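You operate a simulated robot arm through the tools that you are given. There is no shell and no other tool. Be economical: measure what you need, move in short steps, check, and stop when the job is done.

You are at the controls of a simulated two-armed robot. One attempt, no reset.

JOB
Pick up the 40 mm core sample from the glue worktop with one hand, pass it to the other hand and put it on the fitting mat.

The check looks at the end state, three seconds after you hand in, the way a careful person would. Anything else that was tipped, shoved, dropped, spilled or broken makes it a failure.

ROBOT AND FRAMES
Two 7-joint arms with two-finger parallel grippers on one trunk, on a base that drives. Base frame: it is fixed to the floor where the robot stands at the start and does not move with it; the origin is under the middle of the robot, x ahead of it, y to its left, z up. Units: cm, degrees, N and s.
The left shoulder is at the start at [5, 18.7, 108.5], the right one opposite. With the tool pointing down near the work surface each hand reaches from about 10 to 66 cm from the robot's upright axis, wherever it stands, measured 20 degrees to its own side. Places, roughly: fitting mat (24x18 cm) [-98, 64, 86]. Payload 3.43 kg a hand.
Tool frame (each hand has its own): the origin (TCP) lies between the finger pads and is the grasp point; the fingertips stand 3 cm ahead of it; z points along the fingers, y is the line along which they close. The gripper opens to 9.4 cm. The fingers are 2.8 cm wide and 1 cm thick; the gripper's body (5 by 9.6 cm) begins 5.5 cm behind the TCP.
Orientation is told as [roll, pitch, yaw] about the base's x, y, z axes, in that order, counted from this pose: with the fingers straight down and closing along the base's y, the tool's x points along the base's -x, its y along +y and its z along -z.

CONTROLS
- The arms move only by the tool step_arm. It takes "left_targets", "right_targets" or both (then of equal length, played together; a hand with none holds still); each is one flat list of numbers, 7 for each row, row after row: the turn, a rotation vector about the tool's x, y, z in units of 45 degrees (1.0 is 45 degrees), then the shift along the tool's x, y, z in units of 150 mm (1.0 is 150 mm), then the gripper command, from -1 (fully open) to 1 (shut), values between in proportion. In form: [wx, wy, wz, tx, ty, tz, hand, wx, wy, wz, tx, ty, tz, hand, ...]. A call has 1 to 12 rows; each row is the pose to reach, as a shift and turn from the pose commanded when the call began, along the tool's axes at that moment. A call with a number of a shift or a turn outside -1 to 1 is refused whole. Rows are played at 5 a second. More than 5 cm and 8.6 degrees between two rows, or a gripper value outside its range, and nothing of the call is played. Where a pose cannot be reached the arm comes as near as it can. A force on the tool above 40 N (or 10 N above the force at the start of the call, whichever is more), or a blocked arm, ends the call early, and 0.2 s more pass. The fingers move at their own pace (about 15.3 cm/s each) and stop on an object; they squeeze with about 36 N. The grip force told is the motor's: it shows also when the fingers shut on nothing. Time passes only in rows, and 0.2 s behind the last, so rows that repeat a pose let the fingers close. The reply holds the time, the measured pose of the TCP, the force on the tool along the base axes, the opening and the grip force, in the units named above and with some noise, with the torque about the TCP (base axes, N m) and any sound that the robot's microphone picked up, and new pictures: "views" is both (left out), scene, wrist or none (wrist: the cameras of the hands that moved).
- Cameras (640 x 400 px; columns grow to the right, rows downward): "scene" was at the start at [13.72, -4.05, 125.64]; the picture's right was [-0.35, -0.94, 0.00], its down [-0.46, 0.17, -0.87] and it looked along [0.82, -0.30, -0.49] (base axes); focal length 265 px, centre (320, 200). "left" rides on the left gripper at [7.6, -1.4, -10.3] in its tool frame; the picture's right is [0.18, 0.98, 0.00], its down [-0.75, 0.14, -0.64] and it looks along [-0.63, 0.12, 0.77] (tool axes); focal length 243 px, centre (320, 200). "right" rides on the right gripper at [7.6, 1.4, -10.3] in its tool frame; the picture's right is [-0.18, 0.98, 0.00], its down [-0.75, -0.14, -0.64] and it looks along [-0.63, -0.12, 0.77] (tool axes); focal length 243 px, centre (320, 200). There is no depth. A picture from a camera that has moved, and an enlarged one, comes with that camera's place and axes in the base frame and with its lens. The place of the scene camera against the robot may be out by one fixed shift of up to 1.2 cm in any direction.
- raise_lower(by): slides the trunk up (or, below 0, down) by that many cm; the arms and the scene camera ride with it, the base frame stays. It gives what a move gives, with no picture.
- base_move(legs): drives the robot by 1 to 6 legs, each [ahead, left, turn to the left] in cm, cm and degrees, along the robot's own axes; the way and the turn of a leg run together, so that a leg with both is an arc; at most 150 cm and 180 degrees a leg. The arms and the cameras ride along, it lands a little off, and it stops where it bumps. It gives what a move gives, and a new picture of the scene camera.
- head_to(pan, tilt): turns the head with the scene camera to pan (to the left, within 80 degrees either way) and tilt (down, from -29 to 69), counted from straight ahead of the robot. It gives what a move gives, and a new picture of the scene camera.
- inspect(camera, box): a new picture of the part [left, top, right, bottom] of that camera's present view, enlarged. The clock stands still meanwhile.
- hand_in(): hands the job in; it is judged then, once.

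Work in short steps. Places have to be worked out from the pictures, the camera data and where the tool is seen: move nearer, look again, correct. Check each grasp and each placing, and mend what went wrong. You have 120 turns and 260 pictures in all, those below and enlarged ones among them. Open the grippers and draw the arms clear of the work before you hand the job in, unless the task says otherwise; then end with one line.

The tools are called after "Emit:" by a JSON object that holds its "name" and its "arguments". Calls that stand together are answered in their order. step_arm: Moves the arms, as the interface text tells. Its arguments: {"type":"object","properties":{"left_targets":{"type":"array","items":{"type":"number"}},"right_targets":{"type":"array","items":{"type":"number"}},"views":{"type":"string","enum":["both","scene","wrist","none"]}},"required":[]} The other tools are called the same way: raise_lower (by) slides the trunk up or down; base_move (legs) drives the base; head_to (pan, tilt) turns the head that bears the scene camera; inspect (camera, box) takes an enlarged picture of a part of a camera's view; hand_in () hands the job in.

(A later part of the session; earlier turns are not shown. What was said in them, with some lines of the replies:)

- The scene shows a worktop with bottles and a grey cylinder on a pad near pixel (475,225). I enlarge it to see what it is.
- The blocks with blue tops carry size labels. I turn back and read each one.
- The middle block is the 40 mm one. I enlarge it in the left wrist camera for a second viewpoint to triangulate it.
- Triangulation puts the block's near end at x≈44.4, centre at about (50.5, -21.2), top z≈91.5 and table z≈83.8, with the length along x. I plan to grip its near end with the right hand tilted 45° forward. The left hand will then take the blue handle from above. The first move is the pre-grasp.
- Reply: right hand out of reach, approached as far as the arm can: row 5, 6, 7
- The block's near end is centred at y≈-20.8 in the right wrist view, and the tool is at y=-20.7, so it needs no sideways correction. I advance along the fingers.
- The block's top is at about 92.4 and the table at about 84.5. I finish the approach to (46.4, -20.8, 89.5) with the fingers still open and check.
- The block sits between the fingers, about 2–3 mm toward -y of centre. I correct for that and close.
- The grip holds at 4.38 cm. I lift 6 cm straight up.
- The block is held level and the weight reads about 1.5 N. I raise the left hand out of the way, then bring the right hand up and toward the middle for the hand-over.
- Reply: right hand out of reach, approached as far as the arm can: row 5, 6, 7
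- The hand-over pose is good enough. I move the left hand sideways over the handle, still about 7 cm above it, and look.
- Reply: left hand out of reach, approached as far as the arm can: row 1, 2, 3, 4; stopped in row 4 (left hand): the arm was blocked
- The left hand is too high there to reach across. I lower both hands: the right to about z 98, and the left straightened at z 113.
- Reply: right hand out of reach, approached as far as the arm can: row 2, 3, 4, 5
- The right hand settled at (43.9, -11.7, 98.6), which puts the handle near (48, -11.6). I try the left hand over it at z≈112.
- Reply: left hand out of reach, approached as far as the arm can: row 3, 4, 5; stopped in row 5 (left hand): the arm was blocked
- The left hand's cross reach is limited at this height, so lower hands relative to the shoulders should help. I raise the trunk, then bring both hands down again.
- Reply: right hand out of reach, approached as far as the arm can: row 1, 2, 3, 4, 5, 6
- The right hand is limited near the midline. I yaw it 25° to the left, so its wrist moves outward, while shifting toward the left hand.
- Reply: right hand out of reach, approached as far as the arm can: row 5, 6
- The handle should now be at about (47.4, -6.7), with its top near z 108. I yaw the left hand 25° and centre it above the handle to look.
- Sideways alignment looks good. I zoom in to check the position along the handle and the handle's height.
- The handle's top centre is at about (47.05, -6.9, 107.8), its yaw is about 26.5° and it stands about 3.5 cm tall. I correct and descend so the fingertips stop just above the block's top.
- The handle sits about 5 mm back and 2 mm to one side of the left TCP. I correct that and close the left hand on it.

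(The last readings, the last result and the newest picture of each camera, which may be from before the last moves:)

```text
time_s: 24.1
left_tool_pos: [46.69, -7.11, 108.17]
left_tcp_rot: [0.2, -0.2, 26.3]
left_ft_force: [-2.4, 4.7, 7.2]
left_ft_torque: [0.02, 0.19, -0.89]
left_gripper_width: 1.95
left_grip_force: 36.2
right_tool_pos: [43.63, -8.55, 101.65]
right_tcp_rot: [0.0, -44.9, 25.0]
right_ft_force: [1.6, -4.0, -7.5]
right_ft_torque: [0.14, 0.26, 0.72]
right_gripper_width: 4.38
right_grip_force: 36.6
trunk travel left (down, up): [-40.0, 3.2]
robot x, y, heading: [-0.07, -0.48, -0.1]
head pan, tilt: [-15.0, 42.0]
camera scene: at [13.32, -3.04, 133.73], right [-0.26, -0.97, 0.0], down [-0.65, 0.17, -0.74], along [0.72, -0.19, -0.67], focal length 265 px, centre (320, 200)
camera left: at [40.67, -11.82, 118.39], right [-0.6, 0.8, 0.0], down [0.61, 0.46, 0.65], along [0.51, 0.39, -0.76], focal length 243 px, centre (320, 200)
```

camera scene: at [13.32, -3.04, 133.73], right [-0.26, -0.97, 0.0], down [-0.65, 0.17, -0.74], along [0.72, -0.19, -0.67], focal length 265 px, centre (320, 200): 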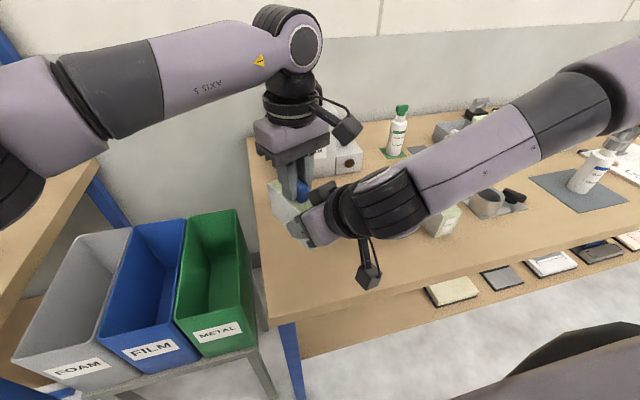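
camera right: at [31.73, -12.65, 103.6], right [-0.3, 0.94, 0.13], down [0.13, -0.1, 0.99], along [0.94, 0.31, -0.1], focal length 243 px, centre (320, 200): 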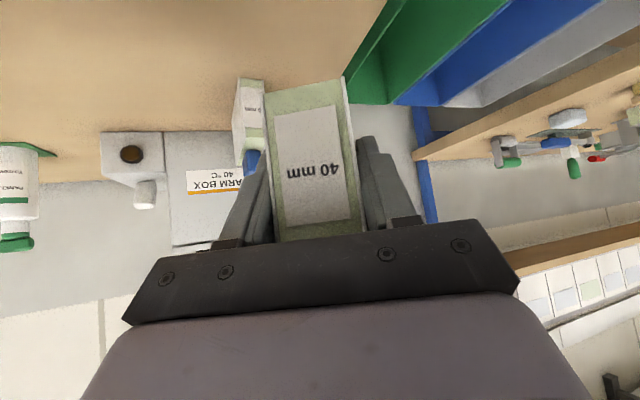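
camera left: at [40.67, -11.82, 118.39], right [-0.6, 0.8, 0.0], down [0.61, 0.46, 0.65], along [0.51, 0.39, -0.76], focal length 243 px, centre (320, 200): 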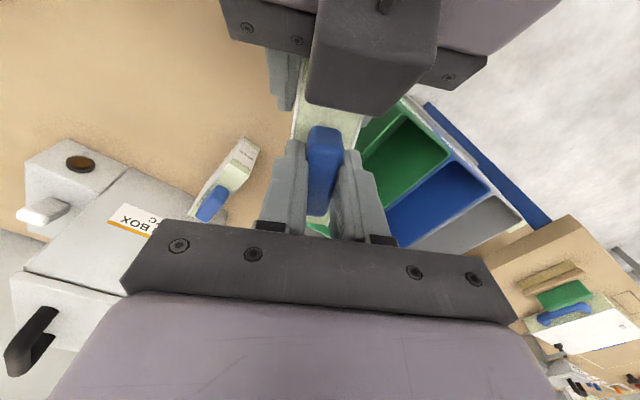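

The left hand holds the handle at 1.95 cm. I open the right hand and back it off a little along its fingers.

Emit:
{"name": "step_arm", "arguments": {"right_targets": [0, 0, 0, 0, 0, 0, 0.3, 0, 0, 0, 0, 0, 0, -0.3, 0, 0, 0, 0, 0, 0, -1, 0, 0, 0, 0, 0, 0, -1, 0, 0, 0, 0, 0, -0.1, -1, 0, 0, 0, 0, 0, -0.2, -1, 0, 0, 0, 0, 0, -0.2, -1]}}

```text
time_s: 25.7
left_tool_pos: [46.81, -7.23, 108.12]
left_tcp_rot: [0.2, -0.3, 26.4]
left_ft_force: [-0.1, 0.6, -0.4]
left_ft_torque: [-0.01, -0.01, 0.02]
left_gripper_width: 1.93
left_grip_force: 36.0
right_tool_pos: [41.76, -9.51, 103.74]
right_tcp_rot: [0.2, -45.0, 25.0]
right_ft_force: [0.9, 0.6, 0.0]
right_ft_torque: [-0.01, -0.01, 0.01]
right_gripper_width: 9.38
right_grip_force: 0.0
trunk travel left (down, up): [-40.0, 3.2]
robot x, y, heading: [-0.03, 0.02, -0.1]
head pan, tilt: [-15.0, 42.0]
camera scene: at [13.33, -3.04, 133.73], right [-0.26, -0.97, 0.0], down [-0.65, 0.17, -0.74], along [0.72, -0.19, -0.67], focal length 265 px, centre (320, 200)
camera right: at [29.74, -13.56, 105.79], right [-0.3, 0.95, 0.13], down [0.13, -0.1, 0.99], along [0.95, 0.31, -0.1], focal length 243 px, centre (320, 200)
```

scene: 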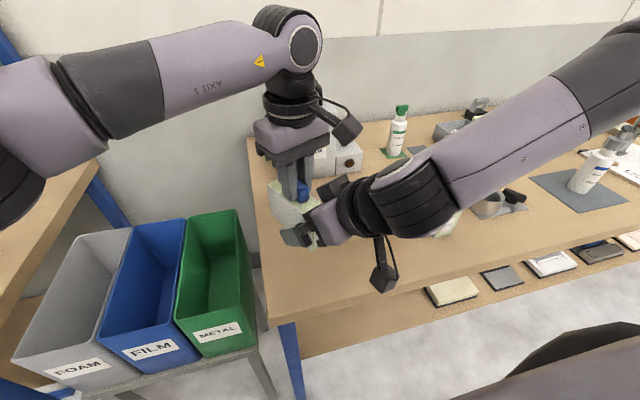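
right: 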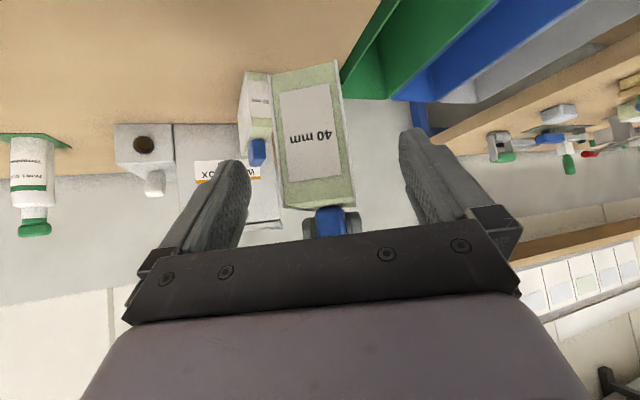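

The left hand holds the block alone. I retract the right hand further and then swing it to the right.

Emit:
{"name": "step_arm", "arguments": {"right_targets": [0, 0, 0, 0, 0, -0.15, -1, 0, 0, 0, 0, 0, -0.3, -1, 0, 0, 0, 0, 0, -0.45, -1, 0, 0, 0, 0, 0, -0.45, -1]}}

```text
time_s: 26.7
left_tool_pos: [46.87, -7.15, 108.19]
left_tcp_rot: [0.2, -0.2, 26.4]
left_ft_force: [-0.4, 0.1, -0.2]
left_ft_torque: [-0.02, 0.02, 0.01]
left_gripper_width: 1.93
left_grip_force: 35.9
right_tool_pos: [37.48, -11.46, 108.37]
right_tcp_rot: [0.1, -44.9, 25.0]
right_ft_force: [-0.7, -0.7, 0.6]
right_ft_torque: [0.0, 0.02, -0.02]
right_gripper_width: 9.37
right_grip_force: 0.1
trunk travel left (down, up): [-40.0, 3.2]
robot x, y, heading: [0.12, -0.4, 0.1]
head pan, tilt: [-15.0, 42.0]
camera scene: at [13.35, -3.03, 133.72], right [-0.26, -0.97, 0.0], down [-0.65, 0.17, -0.74], along [0.72, -0.19, -0.67], focal length 265 px, centre (320, 200)
camera right: at [25.47, -15.54, 110.46], right [-0.3, 0.95, 0.13], down [0.13, -0.1, 0.99], along [0.95, 0.31, -0.1], focal length 243 px, centre (320, 200)
```

scene: 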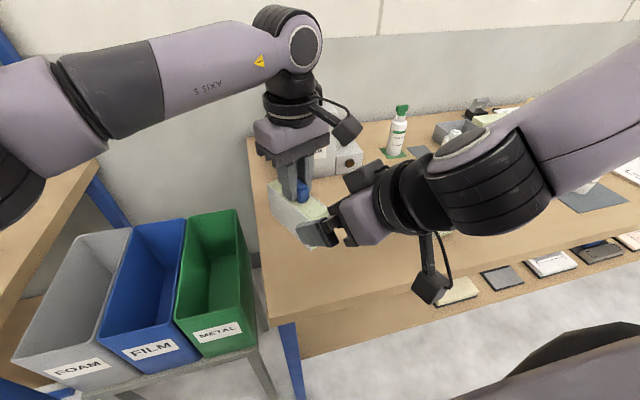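
right: 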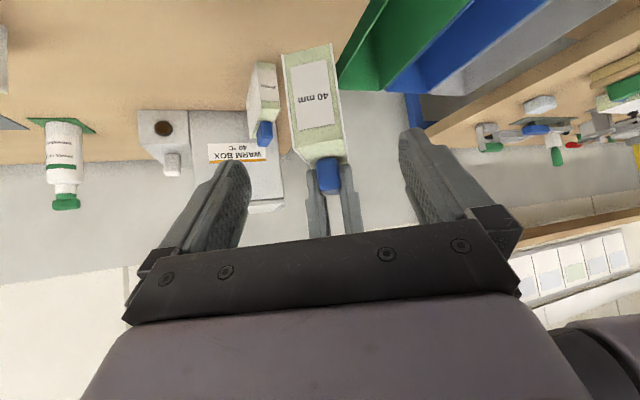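

The right hand is clear of the block. I swing it away to the right.

Emit:
{"name": "step_arm", "arguments": {"right_targets": [0, 0, 0, 0.06, -0.21, -0.13, -1, 0, 0, 0, 0.12, -0.42, -0.26, -1, 0, 0, 0, 0.18, -0.63, -0.39, -1, 0, 0, 0, 0.245, -0.85, -0.526, -1, 0, 0, 0, 0.245, -0.85, -0.526, -1], "views": "none"}}

```text
time_s: 27.9
left_tool_pos: [46.59, -6.92, 108.15]
left_tcp_rot: [0.1, -0.3, 26.5]
left_ft_force: [0.2, 0.8, 0.2]
left_ft_torque: [0.02, 0.02, -0.01]
left_gripper_width: 1.94
left_grip_force: 36.2
right_tool_pos: [36.52, -27.03, 111.77]
right_tcp_rot: [0.1, -44.8, 25.1]
right_ft_force: [0.7, 1.1, -0.9]
right_ft_torque: [0.02, -0.02, 0.02]
right_gripper_width: 9.37
right_grip_force: 0.1
right hand out of reach, approached as far as the arm can: row 1, 2, 3, 4, 5
trunk travel left (down, up): [-40.0, 3.2]
robot x, y, heading: [0.22, 0.3, -0.1]
head pan, tilt: [-15.0, 42.0]
```

I untilt the right hand and pull the left hand with the block back and square, ready for driving.

Emit:
{"name": "step_arm", "arguments": {"left_targets": [0, 0, 0, 0, 0.1, -0.1, 1, 0, 0, 0.1, 0.01, 0.25, -0.2, 1, 0, 0, 0.22, 0.02, 0.42, -0.267, 1, 0, 0, 0.35, 0.04, 0.6, -0.267, 1, 0, 0, 0.47, 0.05, 0.77, -0.267, 1, 0, 0, 0.589, 0.06, 0.925, -0.267, 1, 0, 0, 0.589, 0.06, 0.925, -0.267, 1], "right_targets": [0, 0.167, 0, 0, 0, 0, -1, 0, 0.333, 0, 0, 0, 0, -1, 0, 0.5, 0, 0, 0, 0, -1, 0, 0.667, 0, 0, 0, 0, -1, 0, 0.833, 0, 0, 0, 0, -1, 0, 1, 0, 0, 0, 0, -1, 0, 1, 0, 0, 0, 0, -1]}}

```text
time_s: 29.5
left_tool_pos: [39.77, 4.83, 112.19]
left_tcp_rot: [0.2, -0.2, -0.2]
left_ft_force: [0.2, -0.1, -2.1]
left_ft_torque: [0.0, -0.01, -0.01]
left_gripper_width: 1.92
left_grip_force: 35.7
right_tool_pos: [36.77, -27.09, 111.87]
right_tcp_rot: [0.1, 0.1, 25.2]
right_ft_force: [-0.1, -0.3, 0.1]
right_ft_torque: [0.03, 0.0, -0.02]
right_gripper_width: 9.39
right_grip_force: 0.1
trunk travel left (down, up): [-40.0, 3.2]
robot x, y, heading: [0.07, -0.07, -0.2]
head pan, tilt: [-15.0, 42.0]
camera scene: at [13.31, -3.08, 133.73], right [-0.26, -0.97, 0.0], down [-0.65, 0.17, -0.74], along [0.72, -0.19, -0.67], focal length 265 px, centre (320, 200)
camera right: at [29.3, -29.03, 122.25], right [-0.25, 0.97, 0.0], down [0.74, 0.19, 0.64], along [0.62, 0.16, -0.77], focal length 243 px, centre (320, 200)
camera left: at [32.38, 3.39, 122.38], right [-0.18, 0.98, 0.0], down [0.75, 0.14, 0.64], along [0.63, 0.12, -0.76], focal length 243 px, centre (320, 200)
```

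scene: 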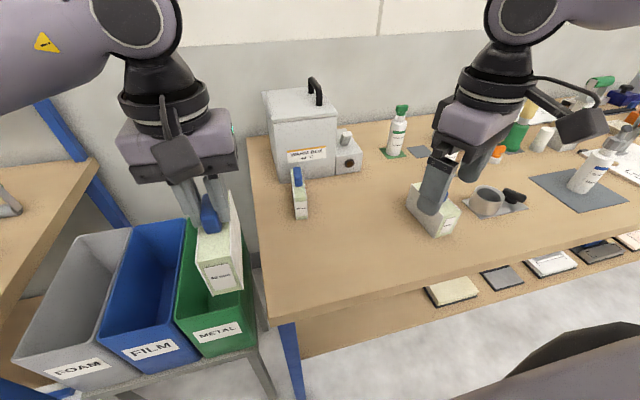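
right: 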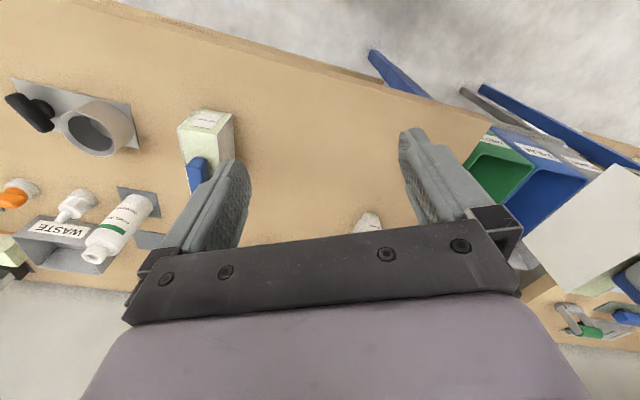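
left: 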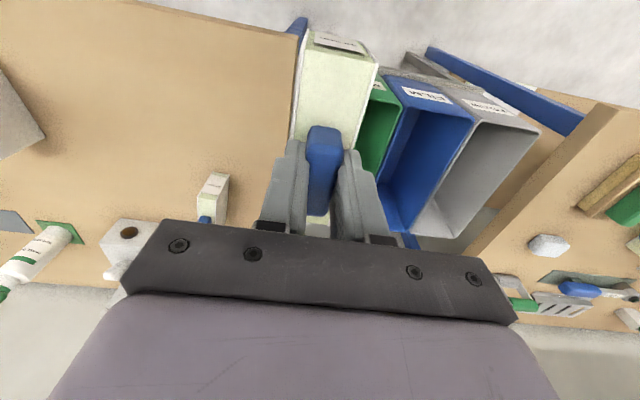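

The block is held securely. I look to both sides before driving.

Emit:
{"name": "head_to", "arguments": {"pan": 80, "tilt": 25}}

Emit:
{"name": "head_to", "arguments": {"pan": -80, "tilt": 25}}

```text
time_s: 31.2
left_tool_pos: [39.93, 4.86, 112.17]
left_tcp_rot: [0.1, 0.0, -0.1]
left_ft_force: [0.3, 0.3, -1.0]
left_ft_torque: [-0.02, 0.0, -0.04]
left_gripper_width: 1.96
left_grip_force: 35.9
right_tool_pos: [36.63, -26.88, 111.92]
right_tcp_rot: [0.0, 0.1, 25.1]
right_ft_force: [0.0, 0.0, 0.1]
right_ft_torque: [-0.03, -0.01, -0.01]
right_gripper_width: 9.4
right_grip_force: 0.1
trunk travel left (down, up): [-40.0, 3.2]
robot x, y, heading: [0.19, -0.2, -0.1]
head pan, tilt: [80.0, 25.0]
camera scene: at [6.85, 8.2, 136.36], right [0.98, -0.17, 0.0], down [-0.07, -0.42, -0.91], along [0.16, 0.89, -0.42], focal length 265 px, centre (320, 200)
```

scene: 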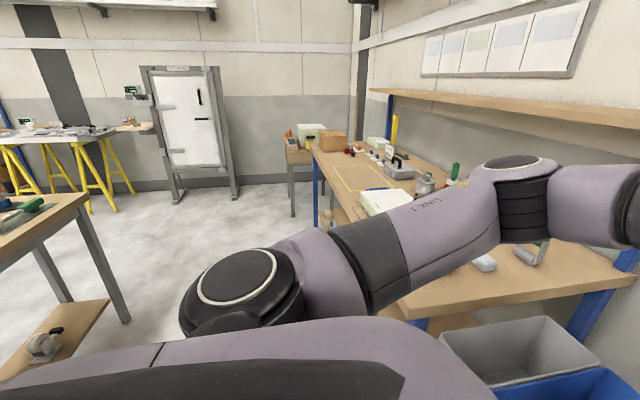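

```text
time_s: 33.7
left_tool_pos: [39.88, 4.78, 112.29]
left_tcp_rot: [0.2, -0.1, -0.1]
left_ft_force: [-0.7, 0.3, -1.4]
left_ft_torque: [0.01, 0.01, 0.01]
left_gripper_width: 1.91
left_grip_force: 35.4
right_tool_pos: [36.76, -27.07, 111.87]
right_tcp_rot: [0.0, 0.1, 25.1]
right_ft_force: [-0.2, -0.5, -0.2]
right_ft_torque: [0.02, 0.04, -0.02]
right_gripper_width: 9.42
right_grip_force: 0.2
trunk travel left (down, up): [-40.0, 3.2]
robot x, y, heading: [0.34, -0.02, 0.3]
head pan, tilt: [-80.0, 25.0]
camera scene: at [6.85, -9.94, 136.36], right [-0.98, -0.17, 0.0], down [-0.07, 0.42, -0.91], along [0.16, -0.89, -0.42], focal length 265 px, centre (320, 200)
```

scene: 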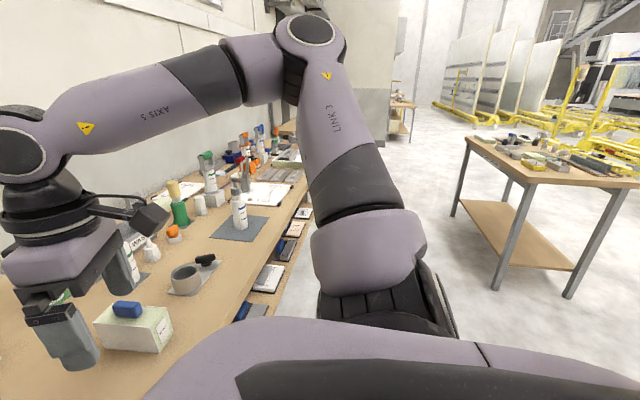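

Behind on the left there is a table whose edge is near x≈-78, which is probably where the fitting mat lies. I back up 25 cm, turn left 90° and look.

Emit:
{"name": "head_to", "arguments": {"pan": 20, "tilt": 35}}

Emit:
{"name": "base_move", "arguments": {"legs": [[-25, 0, 0], [0, 0, 90]]}}

```text
time_s: 35.4
left_tool_pos: [39.84, 4.89, 112.03]
left_tcp_rot: [0.2, -0.1, -0.1]
left_ft_force: [0.2, -0.1, -1.6]
left_ft_torque: [0.0, -0.01, -0.03]
left_gripper_width: 1.92
left_grip_force: 36.0
right_tool_pos: [36.8, -26.91, 111.9]
right_tcp_rot: [0.0, 0.0, 25.1]
right_ft_force: [0.8, 1.1, 0.3]
right_ft_torque: [-0.04, 0.02, -0.01]
right_gripper_width: 9.39
right_grip_force: 0.0
trunk travel left (down, up): [-40.0, 3.2]
robot x, y, heading: [-0.09, 0.02, 0.2]
head pan, tilt: [20.0, 35.0]
camera scene: at [13.52, 2.14, 134.78], right [0.34, -0.94, 0.0], down [-0.54, -0.2, -0.82], along [0.77, 0.28, -0.57], focal length 265 px, centre (320, 200)
```

scene: 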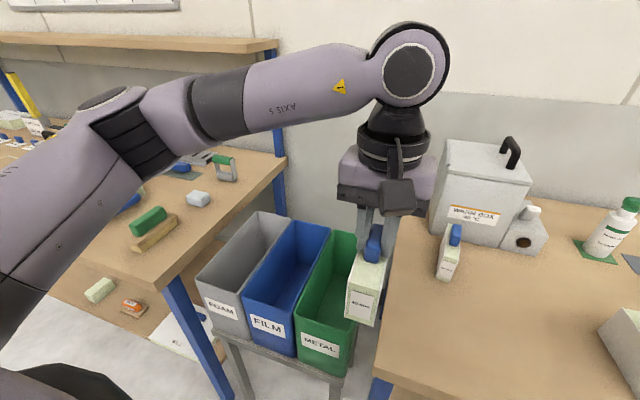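

```text
time_s: 41.1
left_tool_pos: [-30.32, 39.88, 112.09]
left_tcp_rot: [0.3, -0.1, 90.1]
left_ft_force: [0.5, -0.2, -0.8]
left_ft_torque: [0.03, -0.05, -0.02]
left_gripper_width: 1.91
left_grip_force: 36.0
right_tool_pos: [1.51, 36.86, 111.92]
right_tcp_rot: [0.0, 0.0, 115.1]
right_ft_force: [0.2, 0.5, -0.9]
right_ft_torque: [-0.03, 0.01, 0.01]
right_gripper_width: 9.4
right_grip_force: 0.1
trunk travel left (down, up): [-40.0, 3.2]
robot x, y, heading: [-25.39, -0.05, 90.4]
head pan, tilt: [20.0, 35.0]
camera scene: at [-28.95, 13.21, 134.78], right [0.94, 0.34, 0.0], down [0.2, -0.54, -0.82], along [-0.28, 0.77, -0.57], focal length 265 px, centre (320, 200)
```

scene: 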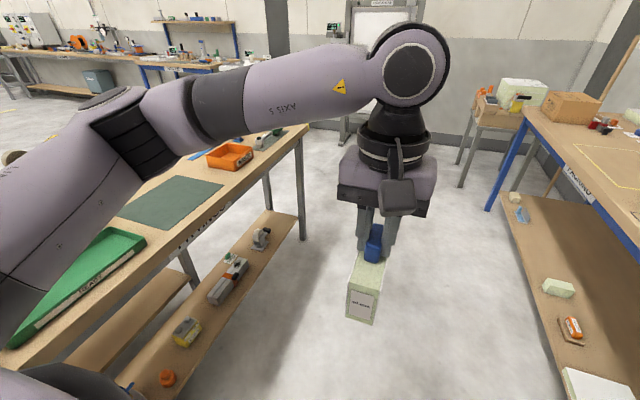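

The dark green mat is on the bench to the left, marked FITTING, and matches about (-97, 63). I drive 72 cm ahead, turn left to face it, and look.

Emit:
{"name": "base_move", "arguments": {"legs": [[72, 0, 0], [0, 0, 89.6]]}}

Emit:
{"name": "head_to", "arguments": {"pan": 0, "tilt": 45}}

```text
time_s: 48.8
left_tool_pos: [-65.12, 67.98, 112.08]
left_tcp_rot: [0.2, -0.1, 179.0]
left_ft_force: [0.3, 0.0, -1.6]
left_ft_torque: [0.02, -0.01, -0.02]
left_gripper_width: 1.93
left_grip_force: 36.2
right_tool_pos: [-61.38, 99.73, 111.91]
right_tcp_rot: [0.0, -0.1, -156.0]
right_ft_force: [-0.1, 0.3, 0.0]
right_ft_torque: [0.05, 0.03, -0.04]
right_gripper_width: 9.41
right_grip_force: 0.0
trunk travel left (down, up): [-40.0, 3.2]
robot x, y, heading: [-25.11, 71.79, 178.9]
head pan, tilt: [20.0, 35.0]
camera scene: at [-39.83, 68.41, 134.78], right [-0.33, 0.95, 0.0], down [0.54, 0.19, -0.82], along [-0.77, -0.27, -0.57], focal length 265 px, centre (320, 200)
```

scene: 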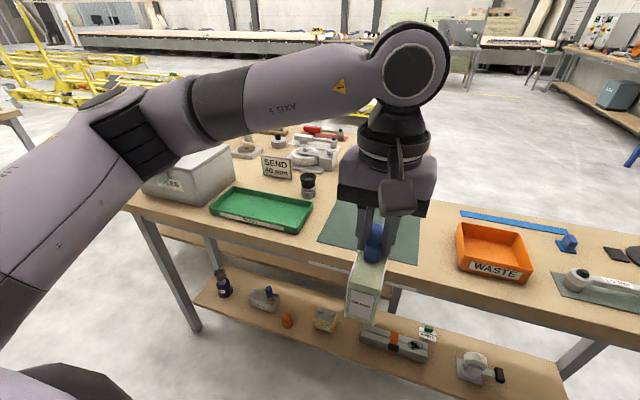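

```text
time_s: 49.6
left_tool_pos: [-65.05, 67.98, 112.08]
left_tcp_rot: [0.2, 0.0, 179.0]
left_ft_force: [0.7, 0.6, -1.9]
left_ft_torque: [0.0, 0.01, 0.01]
left_gripper_width: 1.89
left_grip_force: 35.6
right_tool_pos: [-61.29, 99.65, 111.89]
right_tcp_rot: [0.0, 0.0, -155.8]
right_ft_force: [-0.5, -0.5, -0.1]
right_ft_torque: [0.03, -0.02, 0.02]
right_gripper_width: 9.43
right_grip_force: 0.0
trunk travel left (down, up): [-40.0, 3.2]
robot x, y, heading: [-25.3, 72.38, 178.9]
head pan, tilt: [0.0, 45.0]
camera scene: at [-39.63, 71.42, 133.3], right [0.02, 1.0, 0.0], down [0.71, -0.01, -0.71], along [-0.71, 0.01, -0.71], focal length 265 px, centre (320, 200)
```

scene: 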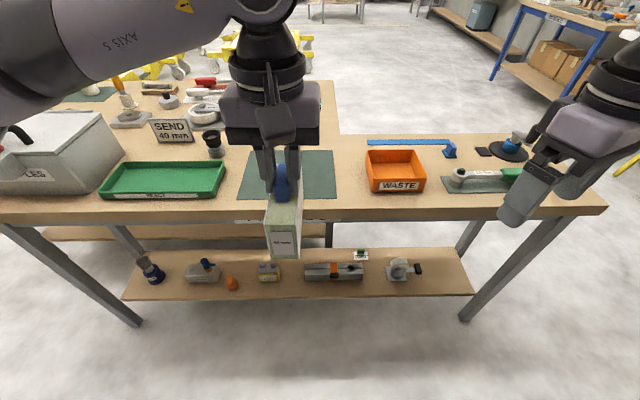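

The mat is clear and centred at about (-97.5, 64). I drive 17 cm closer.

Emit:
{"name": "base_move", "arguments": {"legs": [[17, 3, 0]]}}

```text
time_s: 51.1
left_tool_pos: [-82.11, 65.37, 112.16]
left_tcp_rot: [0.2, -0.2, 178.9]
left_ft_force: [-0.9, -0.8, -1.5]
left_ft_torque: [0.01, -0.02, 0.02]
left_gripper_width: 1.94
left_grip_force: 35.7
right_tool_pos: [-78.23, 97.22, 111.83]
right_tcp_rot: [0.0, 0.1, -156.0]
right_ft_force: [-0.3, -0.4, -0.3]
right_ft_torque: [-0.01, -0.03, 0.01]
right_gripper_width: 9.41
right_grip_force: 0.1
trunk travel left (down, up): [-40.0, 3.2]
robot x, y, heading: [-42.04, 69.22, 178.8]
head pan, tilt: [0.0, 45.0]
camera scene: at [-56.67, 68.83, 133.29], right [0.02, 1.0, 0.0], down [0.71, -0.01, -0.71], along [-0.71, 0.01, -0.71], focal length 265 px, centre (320, 200)
```

scene: 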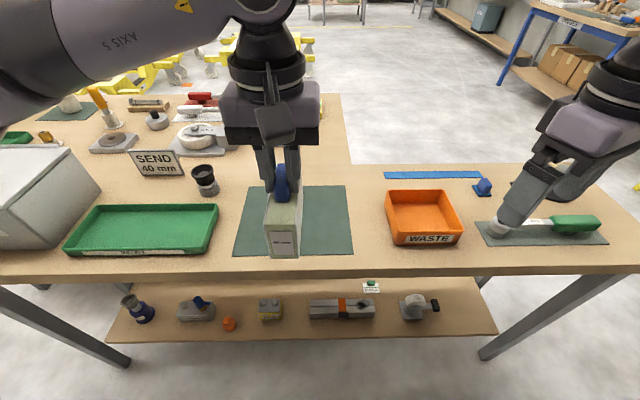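

I extend the left arm to hover over the mat's centre.

Emit:
{"name": "step_arm", "arguments": {"left_targets": [0, 0, 0, -0.25, 0.02, 0, 1, 0, 0, 0, -0.5, 0.05, 0, 1, 0, 0, 0, -0.75, 0.08, 0, 1, 0, 0, 0, -1, 0.09, 0, 1, 0, 0, 0, -1, 0.09, 0, 1]}}

```text
time_s: 52.3
left_tool_pos: [-96.9, 64.07, 112.04]
left_tcp_rot: [0.2, -0.2, 178.8]
left_ft_force: [-0.5, -1.1, -0.3]
left_ft_torque: [-0.04, 0.01, 0.01]
left_gripper_width: 1.91
left_grip_force: 35.8
right_tool_pos: [-78.16, 97.08, 111.97]
right_tcp_rot: [-0.1, 0.0, -155.9]
right_ft_force: [0.7, -0.5, 0.2]
right_ft_torque: [0.02, -0.01, -0.02]
right_gripper_width: 9.4
right_grip_force: 0.1
trunk travel left (down, up): [-40.0, 3.2]
robot x, y, heading: [-41.85, 69.23, 178.8]
head pan, tilt: [0.0, 45.0]
camera scene: at [-56.58, 68.81, 133.3], right [0.02, 1.0, 0.0], down [0.71, -0.01, -0.71], along [-0.71, 0.01, -0.71], focal length 265 px, centre (320, 200)
camera left: at [-89.08, 65.52, 122.32], right [0.16, -0.99, 0.0], down [-0.75, -0.12, 0.64], along [-0.64, -0.11, -0.76], focal length 243 px, centre (320, 200)
```

scene: 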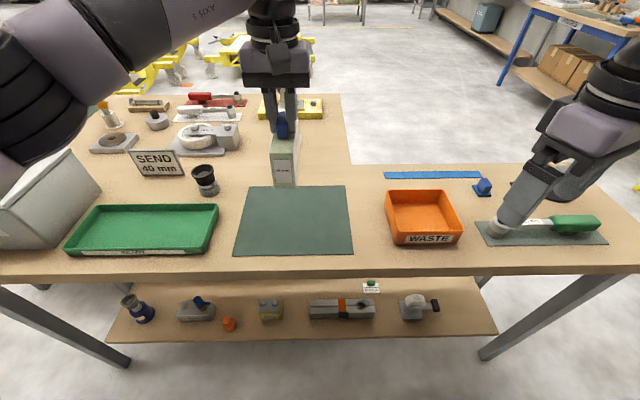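
left: 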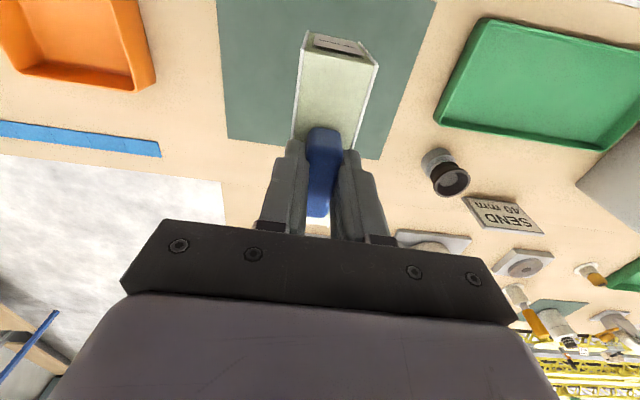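

The block is over the mat's centre. I lower it to about 3 cm above the mat and look.

Emit:
{"name": "step_arm", "arguments": {"left_targets": [0, 0, 0, 0, 0, 0.2, 1, 0, 0, 0, 0, 0, 0.4, 1, 0, 0, 0, 0, 0, 0.6, 1, 0, 0, 0, 0, 0, 0.6, 1]}}

Emit:
{"name": "inspect", "arguments": {"camera": "scene", "box": [210, 120, 370, 270]}}

```text
time_s: 53.3
left_tool_pos: [-97.01, 64.08, 103.21]
left_tcp_rot: [0.2, -0.2, 178.7]
left_ft_force: [0.0, 0.5, -0.9]
left_ft_torque: [0.03, 0.02, 0.01]
left_gripper_width: 1.92
left_grip_force: 36.1
right_tool_pos: [-78.21, 97.21, 111.81]
right_tcp_rot: [0.0, 0.0, -156.0]
right_ft_force: [-0.1, -0.2, 0.0]
right_ft_torque: [-0.01, -0.01, 0.02]
right_gripper_width: 9.38
right_grip_force: 0.1
trunk travel left (down, up): [-40.0, 3.2]
robot x, y, heading: [-41.7, 69.61, 178.9]
head pan, tilt: [0.0, 45.0]
camera scene: at [-56.58, 68.85, 133.3], right [0.02, 1.0, 0.0], down [0.71, -0.01, -0.71], along [-0.71, 0.01, -0.71], focal length 265 px, centre (320, 200)
camera left: at [-89.18, 65.39, 113.43], right [0.16, -0.99, 0.0], down [-0.75, -0.12, 0.65], along [-0.64, -0.11, -0.76], focal length 243 px, centre (320, 200)
```

scene: 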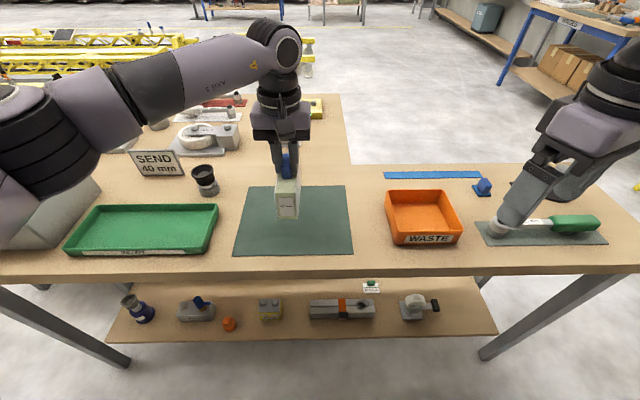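
left: 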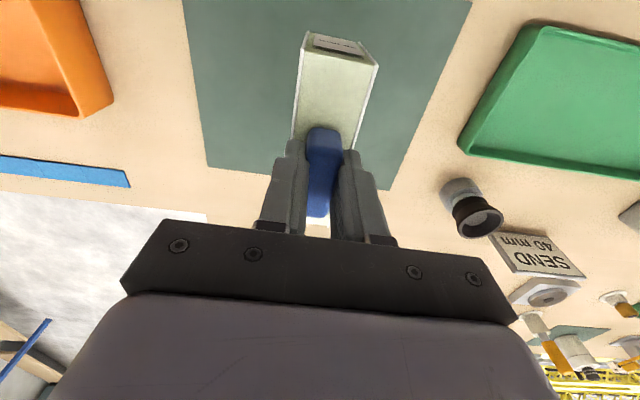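

```text
2.67 times, centred on (290, 195) of scene
camera zoom: at [-56.58, 68.85, 133.3], right [0.02, 1.0, 0.0], down [0.71, -0.01, -0.71], along [-0.71, 0.01, -0.71], focal length 706 px, centre (400, 213)
```

zoom: 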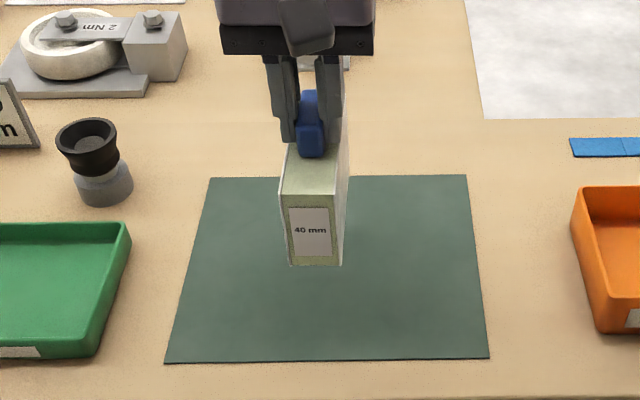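

The block hangs level, with a good margin to every mat edge. I lower it in small steps and watch the force.

Emit:
{"name": "step_arm", "arguments": {"left_targets": [0, 0, 0, 0, 0, 0.067, 1, 0, 0, 0, 0, 0, 0.133, 1, 0, 0, 0, 0, 0, 0.2, 1, 0, 0, 0, 0, 0, 0.2, 1], "views": "none"}}

Emit:
{"name": "inspect", "arguments": {"camera": "scene", "box": [210, 150, 370, 270]}}

```text
time_s: 54.3
left_tool_pos: [-97.0, 64.11, 100.17]
left_tcp_rot: [0.2, -0.1, 178.8]
left_ft_force: [0.0, -1.2, -2.1]
left_ft_torque: [0.02, -0.01, 0.01]
left_gripper_width: 1.94
left_grip_force: 35.9
right_tool_pos: [-78.23, 97.15, 111.92]
right_tcp_rot: [0.1, 0.0, -156.1]
right_ft_force: [0.0, 0.0, 0.6]
right_ft_torque: [0.0, 0.01, -0.02]
right_gripper_width: 9.39
right_grip_force: 0.1
trunk travel left (down, up): [-40.0, 3.2]
robot x, y, heading: [-41.86, 69.43, 178.8]
head pan, tilt: [0.0, 45.0]
```

```text
3.33 times, centred on (290, 210) of scene
camera zoom: at [-56.59, 68.84, 133.3], right [0.02, 1.0, 0.0], down [0.71, -0.01, -0.71], along [-0.71, 0.01, -0.71], focal length 882 px, centre (420, 167)
```

zoom: 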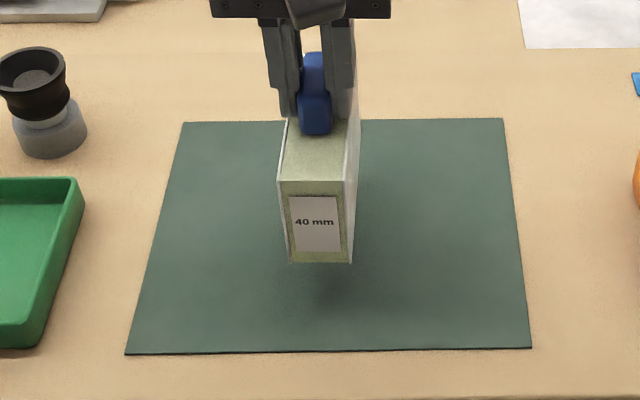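

It is still above the mat. I keep lowering slowly.

Emit:
{"name": "step_arm", "arguments": {"left_targets": [0, 0, 0, 0, 0, 0.033, 1, 0, 0, 0, 0, 0, 0.067, 1, 0, 0, 0, 0, 0, 0.1, 1, 0, 0, 0, 0, 0, 0.133, 1, 0, 0, 0, 0, 0, 0.133, 1], "views": "none"}}

Emit:
{"name": "inspect", "arguments": {"camera": "scene", "box": [230, 170, 350, 260]}}

```text
time_s: 55.5
left_tool_pos: [-97.05, 64.28, 98.17]
left_tcp_rot: [0.2, 0.0, 178.8]
left_ft_force: [0.5, -0.1, -1.3]
left_ft_torque: [0.04, -0.03, 0.0]
left_gripper_width: 1.89
left_grip_force: 35.9
right_tool_pos: [-78.24, 97.21, 111.99]
right_tcp_rot: [0.0, 0.1, -156.1]
right_ft_force: [0.4, -0.2, 0.4]
right_ft_torque: [0.01, -0.02, -0.02]
right_gripper_width: 9.41
right_grip_force: 0.1
trunk travel left (down, up): [-40.0, 3.2]
robot x, y, heading: [-41.97, 69.64, 179.1]
head pan, tilt: [0.0, 45.0]
```

```text
4.44 times, centred on (290, 215) of scene
camera zoom: at [-56.6, 68.84, 133.3], right [0.02, 1.0, 0.0], down [0.71, -0.01, -0.71], along [-0.71, 0.01, -0.71], focal length 1176 px, centre (453, 133)
```

zoom: 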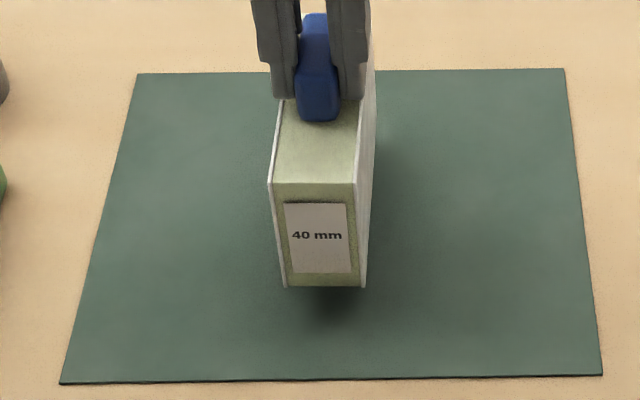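

A small gap remains. I take 3 mm steps.

Emit:
{"name": "step_arm", "arguments": {"left_targets": [0, 0, 0, 0, 0, 0.02, 1, 0, 0, 0, 0, 0, 0.04, 1, 0, 0, 0, 0, 0, 0.06, 1, 0, 0, 0, 0, 0, 0.06, 1], "views": "none"}}

Emit:
{"name": "inspect", "arguments": {"camera": "scene", "box": [230, 170, 350, 260]}}

```text
time_s: 56.5
left_tool_pos: [-97.15, 64.25, 97.32]
left_tcp_rot: [0.3, 0.0, 178.8]
left_ft_force: [0.7, -0.2, -0.5]
left_ft_torque: [-0.03, -0.02, -0.01]
left_gripper_width: 1.94
left_grip_force: 35.9
right_tool_pos: [-78.3, 97.15, 111.8]
right_tcp_rot: [-0.1, 0.0, -155.9]
right_ft_force: [-0.5, -0.6, -0.4]
right_ft_torque: [0.02, -0.01, -0.01]
right_gripper_width: 9.39
right_grip_force: 0.1
trunk travel left (down, up): [-40.0, 3.2]
robot x, y, heading: [-41.49, 69.8, 178.7]
head pan, tilt: [0.0, 45.0]
```

```text
4.44 times, centred on (290, 215) of scene
camera zoom: at [-56.6, 68.84, 133.3], right [0.02, 1.0, 0.0], down [0.71, -0.01, -0.71], along [-0.71, 0.01, -0.71], focal length 1176 px, centre (453, 133)
```

zoom: 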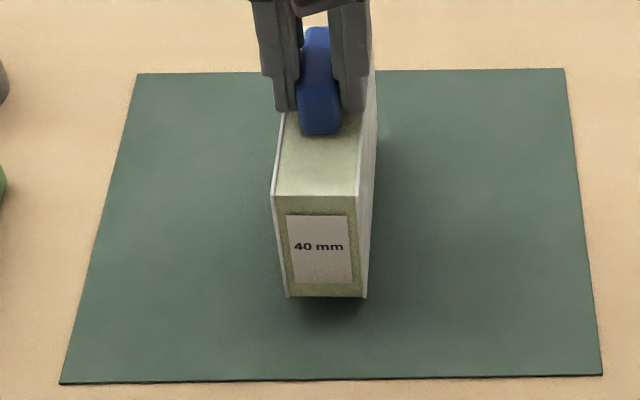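

Emit:
{"name": "step_arm", "arguments": {"left_targets": [0, 0, 0, 0, 0, 0.013, 1, 0, 0, 0, 0, 0, 0.027, 1, 0, 0, 0, 0, 0, 0.04, 1, 0, 0, 0, 0, 0, 0.04, 1], "views": "none"}}

Emit:
{"name": "inspect", "arguments": {"camera": "scene", "box": [230, 170, 350, 260]}}

```text
time_s: 57.5
left_tool_pos: [-97.13, 64.23, 96.68]
left_tcp_rot: [0.1, -0.2, 178.9]
left_ft_force: [-0.1, -0.2, -0.5]
left_ft_torque: [0.02, 0.01, 0.03]
left_gripper_width: 1.91
left_grip_force: 36.1
right_tool_pos: [-78.11, 97.18, 111.91]
right_tcp_rot: [0.0, -0.1, -155.9]
right_ft_force: [0.0, 0.8, 0.0]
right_ft_torque: [0.02, 0.02, -0.02]
right_gripper_width: 9.43
right_grip_force: 0.0
trunk travel left (down, up): [-40.0, 3.2]
robot x, y, heading: [-41.99, 69.35, 178.7]
head pan, tilt: [0.0, 45.0]
```

```text
4.44 times, centred on (290, 215) of scene
camera zoom: at [-56.6, 68.84, 133.3], right [0.02, 1.0, 0.0], down [0.71, -0.01, -0.71], along [-0.71, 0.01, -0.71], focal length 1176 px, centre (453, 133)
```

zoom: 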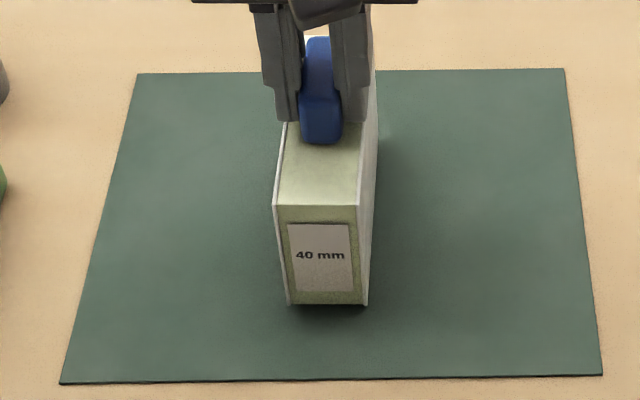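

A small shadow gap is still visible. I continue in 2 mm steps.

Emit:
{"name": "step_arm", "arguments": {"left_targets": [0, 0, 0, 0, 0, 0.013, 1, 0, 0, 0, 0, 0, 0.027, 1, 0, 0, 0, 0, 0, 0.027, 1], "views": "none"}}

Emit:
{"name": "inspect", "arguments": {"camera": "scene", "box": [260, 200, 320, 245]}}

```text
time_s: 58.3
left_tool_pos: [-97.0, 64.16, 96.33]
left_tcp_rot: [0.2, -0.2, 178.8]
left_ft_force: [0.2, 0.3, 1.3]
left_ft_torque: [0.05, 0.19, 0.01]
left_gripper_width: 1.92
left_grip_force: 36.2
right_tool_pos: [-78.12, 97.15, 111.86]
right_tcp_rot: [0.0, 0.0, -156.0]
right_ft_force: [-0.7, -0.3, 0.8]
right_ft_torque: [-0.02, -0.02, 0.01]
right_gripper_width: 9.41
right_grip_force: 0.1
trunk travel left (down, up): [-40.0, 3.2]
robot x, y, heading: [-41.98, 69.65, 179.1]
head pan, tilt: [0.0, 45.0]
```

```text
8.89 times, centred on (290, 222) of scene
camera zoom: at [-56.56, 68.84, 133.31], right [0.02, 1.0, 0.0], down [0.71, -0.01, -0.71], along [-0.71, 0.01, -0.71], focal length 2352 px, centre (587, 0)
```

zoom: 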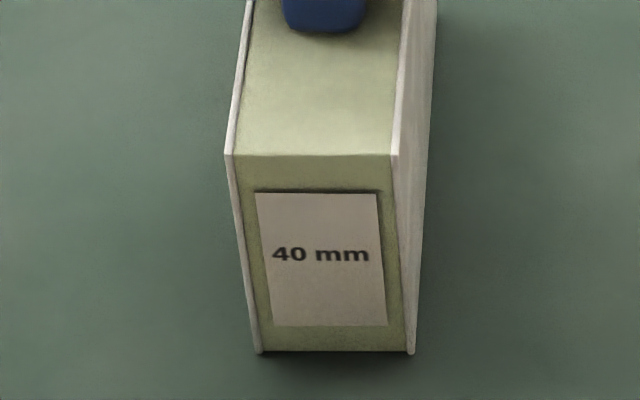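

First contact shows: the force rose to +1.3 N with a small torque about y, so one end touches first. I press 1.5 mm more to seat the block.

Emit:
{"name": "step_arm", "arguments": {"left_targets": [0, 0, 0, 0, 0, 0.01, 1, 0, 0, 0, 0, 0, 0.01, 1], "views": "none"}}

```text
time_s: 58.9
left_tool_pos: [-96.96, 64.29, 96.22]
left_tcp_rot: [0.3, -0.3, 178.9]
left_ft_force: [3.3, 0.1, 10.8]
left_ft_torque: [0.12, 0.41, -0.07]
left_gripper_width: 1.96
left_grip_force: 35.9
right_tool_pos: [-78.1, 97.03, 111.89]
right_tcp_rot: [-0.1, -0.1, -156.0]
right_ft_force: [0.3, 0.2, 0.6]
right_ft_torque: [-0.03, -0.02, 0.0]
right_gripper_width: 9.39
right_grip_force: 0.0
trunk travel left (down, up): [-40.0, 3.2]
robot x, y, heading: [-42.18, 69.66, 178.9]
head pan, tilt: [0.0, 45.0]
```

Now 11 N supports it, so the block rests on the mat. I release slowly and check.

Emit:
{"name": "step_arm", "arguments": {"left_targets": [0, 0, 0, 0, 0, -0.003, 0.6, 0, 0, 0, 0, 0, -0.003, 0.4, 0, 0, 0, 0, 0, -0.003, 0.1, 0, 0, 0, 0, 0, -0.003, -0.2, 0, 0, 0, 0, 0, -0.003, -0.2]}}

```text
time_s: 60.1
left_tool_pos: [-97.07, 64.23, 96.13]
left_tcp_rot: [0.3, -0.1, 178.7]
left_ft_force: [0.7, 0.9, 0.6]
left_ft_torque: [0.01, 0.01, 0.01]
left_gripper_width: 5.64
left_grip_force: 0.1
right_tool_pos: [-78.21, 97.17, 111.82]
right_tcp_rot: [0.0, -0.1, -156.0]
right_ft_force: [-0.6, 0.2, 0.1]
right_ft_torque: [-0.03, -0.01, 0.01]
right_gripper_width: 9.38
right_grip_force: 0.1
trunk travel left (down, up): [-40.0, 3.2]
robot x, y, heading: [-42.04, 69.63, 178.9]
head pan, tilt: [0.0, 45.0]
camera scene: at [-56.59, 68.84, 133.3], right [0.02, 1.0, 0.0], down [0.71, -0.01, -0.71], along [-0.71, 0.01, -0.71], focal length 265 px, centre (320, 200)
camera left: at [-89.26, 65.54, 106.39], right [0.16, -0.99, 0.0], down [-0.75, -0.12, 0.64], along [-0.64, -0.11, -0.76], focal length 243 px, centre (320, 200)
```

scene: 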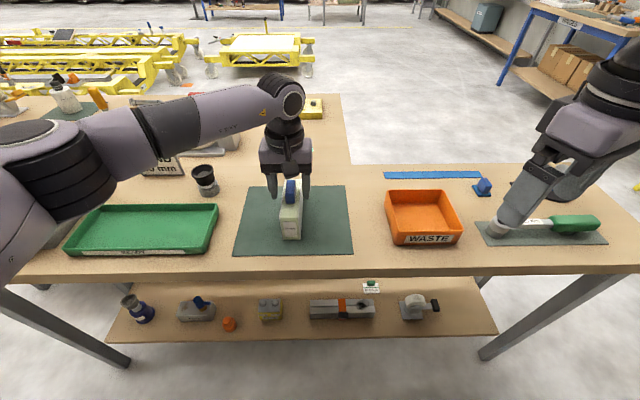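
left: 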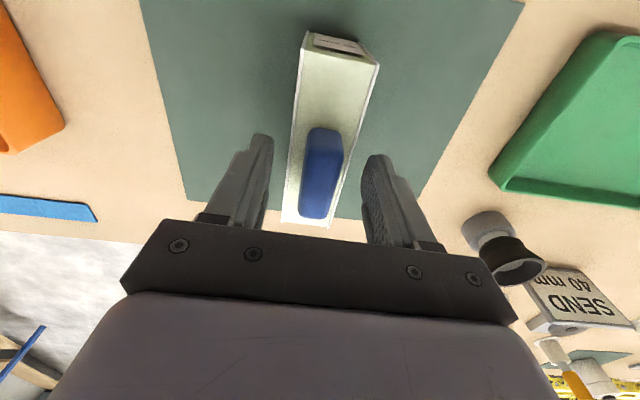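

The block stands free, upright and well inside the mat. I lift the left hand straight up and draw it back.

Emit:
{"name": "step_arm", "arguments": {"left_targets": [0, 0, 0, 0, 0, 0, -0.5, 0, 0, 0, 0, 0, -0.15, -0.5, 0, 0, 0, 0, 0, -0.35, -0.5, 0, 0, 0, 0, 0, -0.6, -1, 0, 0, 0, 0, 0, -0.85, -1, 0, 0, 0, 0.25, 0, -1, -1, 0, 0, 0, 0.5, 0, -1, -1, 0, 0, 0, 0.75, 0, -1, -1, 0, 0, 0, 1, 0, -1, -1]}}

Emit:
{"name": "inspect", "arguments": {"camera": "scene", "box": [200, 140, 380, 270]}}

```text
time_s: 62.1
left_tool_pos: [-82.1, 63.97, 111.09]
left_tcp_rot: [0.3, -0.2, 178.9]
left_ft_force: [1.1, -0.1, 0.0]
left_ft_torque: [0.01, -0.02, -0.02]
left_gripper_width: 9.43
left_grip_force: 0.0
right_tool_pos: [-78.15, 96.99, 111.84]
right_tcp_rot: [0.0, 0.0, -156.0]
right_ft_force: [-0.1, 0.0, -0.7]
right_ft_torque: [-0.04, -0.01, 0.01]
right_gripper_width: 9.39
right_grip_force: 0.0
trunk travel left (down, up): [-40.0, 3.2]
robot x, y, heading: [-41.6, 69.56, 178.9]
head pan, tilt: [0.0, 45.0]
camera scene: at [-56.55, 68.83, 133.31], right [0.02, 1.0, 0.0], down [0.71, -0.01, -0.71], along [-0.71, 0.01, -0.71], focal length 265 px, centre (320, 200)
camera left: at [-74.36, 65.31, 121.32], right [0.17, -0.99, 0.0], down [-0.75, -0.12, 0.65], along [-0.64, -0.11, -0.76], focal length 243 px, centre (320, 200)
```

scene: 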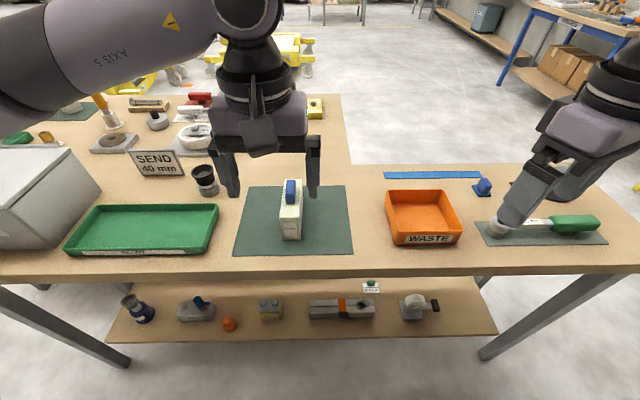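
left: 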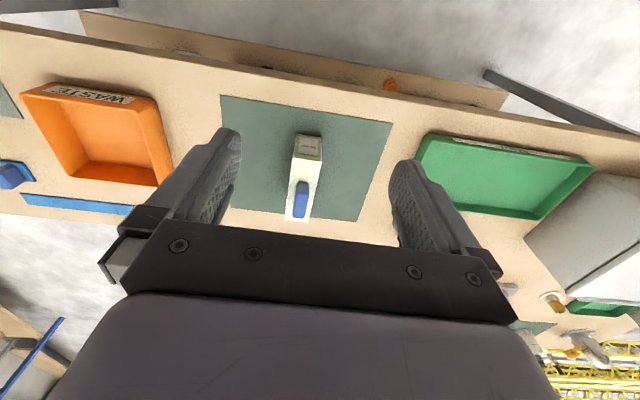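

```text
3.08 times, centred on (290, 205) of scene
camera zoom: at [-56.55, 68.83, 133.31], right [0.02, 1.0, 0.0], down [0.71, -0.01, -0.71], along [-0.71, 0.01, -0.71], focal length 814 px, centre (412, 185)
```

zoom: 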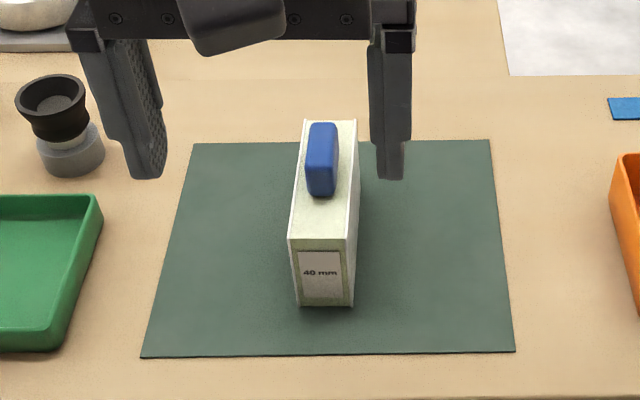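

The block stands upright on the mat and nothing else was disturbed. I back the robot off so both arms are clear, then hand in.

Emit:
{"name": "base_move", "arguments": {"legs": [[-17, 0, 0]]}}

```text
time_s: 63.6
left_tool_pos: [-65.05, 63.63, 111.1]
left_tcp_rot: [0.2, -0.3, 179.0]
left_ft_force: [-0.9, 0.3, 0.3]
left_ft_torque: [0.01, 0.0, 0.0]
left_gripper_width: 9.39
left_grip_force: 0.0
right_tool_pos: [-61.18, 96.77, 111.87]
right_tcp_rot: [-0.1, 0.0, -155.9]
right_ft_force: [0.0, 0.2, -0.7]
right_ft_torque: [0.02, 0.04, 0.04]
right_gripper_width: 9.41
right_grip_force: 0.1
trunk travel left (down, up): [-40.0, 3.2]
robot x, y, heading: [-25.21, 69.18, 179.2]
head pan, tilt: [0.0, 45.0]
camera scene: at [-39.48, 68.51, 133.31], right [0.02, 1.0, 0.0], down [0.71, -0.01, -0.71], along [-0.71, 0.01, -0.71], focal length 265 px, centre (320, 200)
```

scene: 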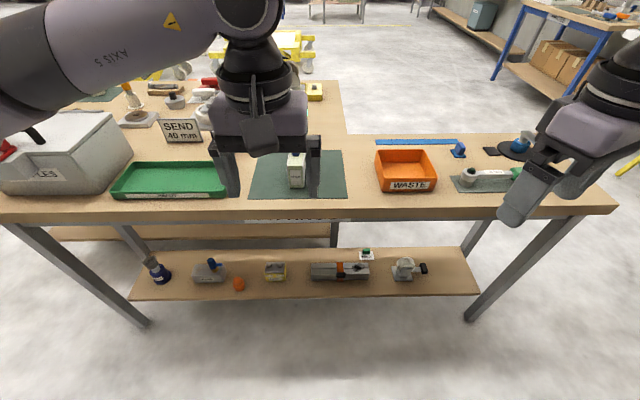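

All is clear: both grippers are open and off the bench, and the block is on the mat. I hand in.

Emit:
{"name": "hand_in", "arguments": {}}

```text
The job is handed in.
```

I picked the 40 mm core sample up with the right hand, passed it to the left, and set it upright on the fitting mat; in the last pictures nothing else looked disturbed.
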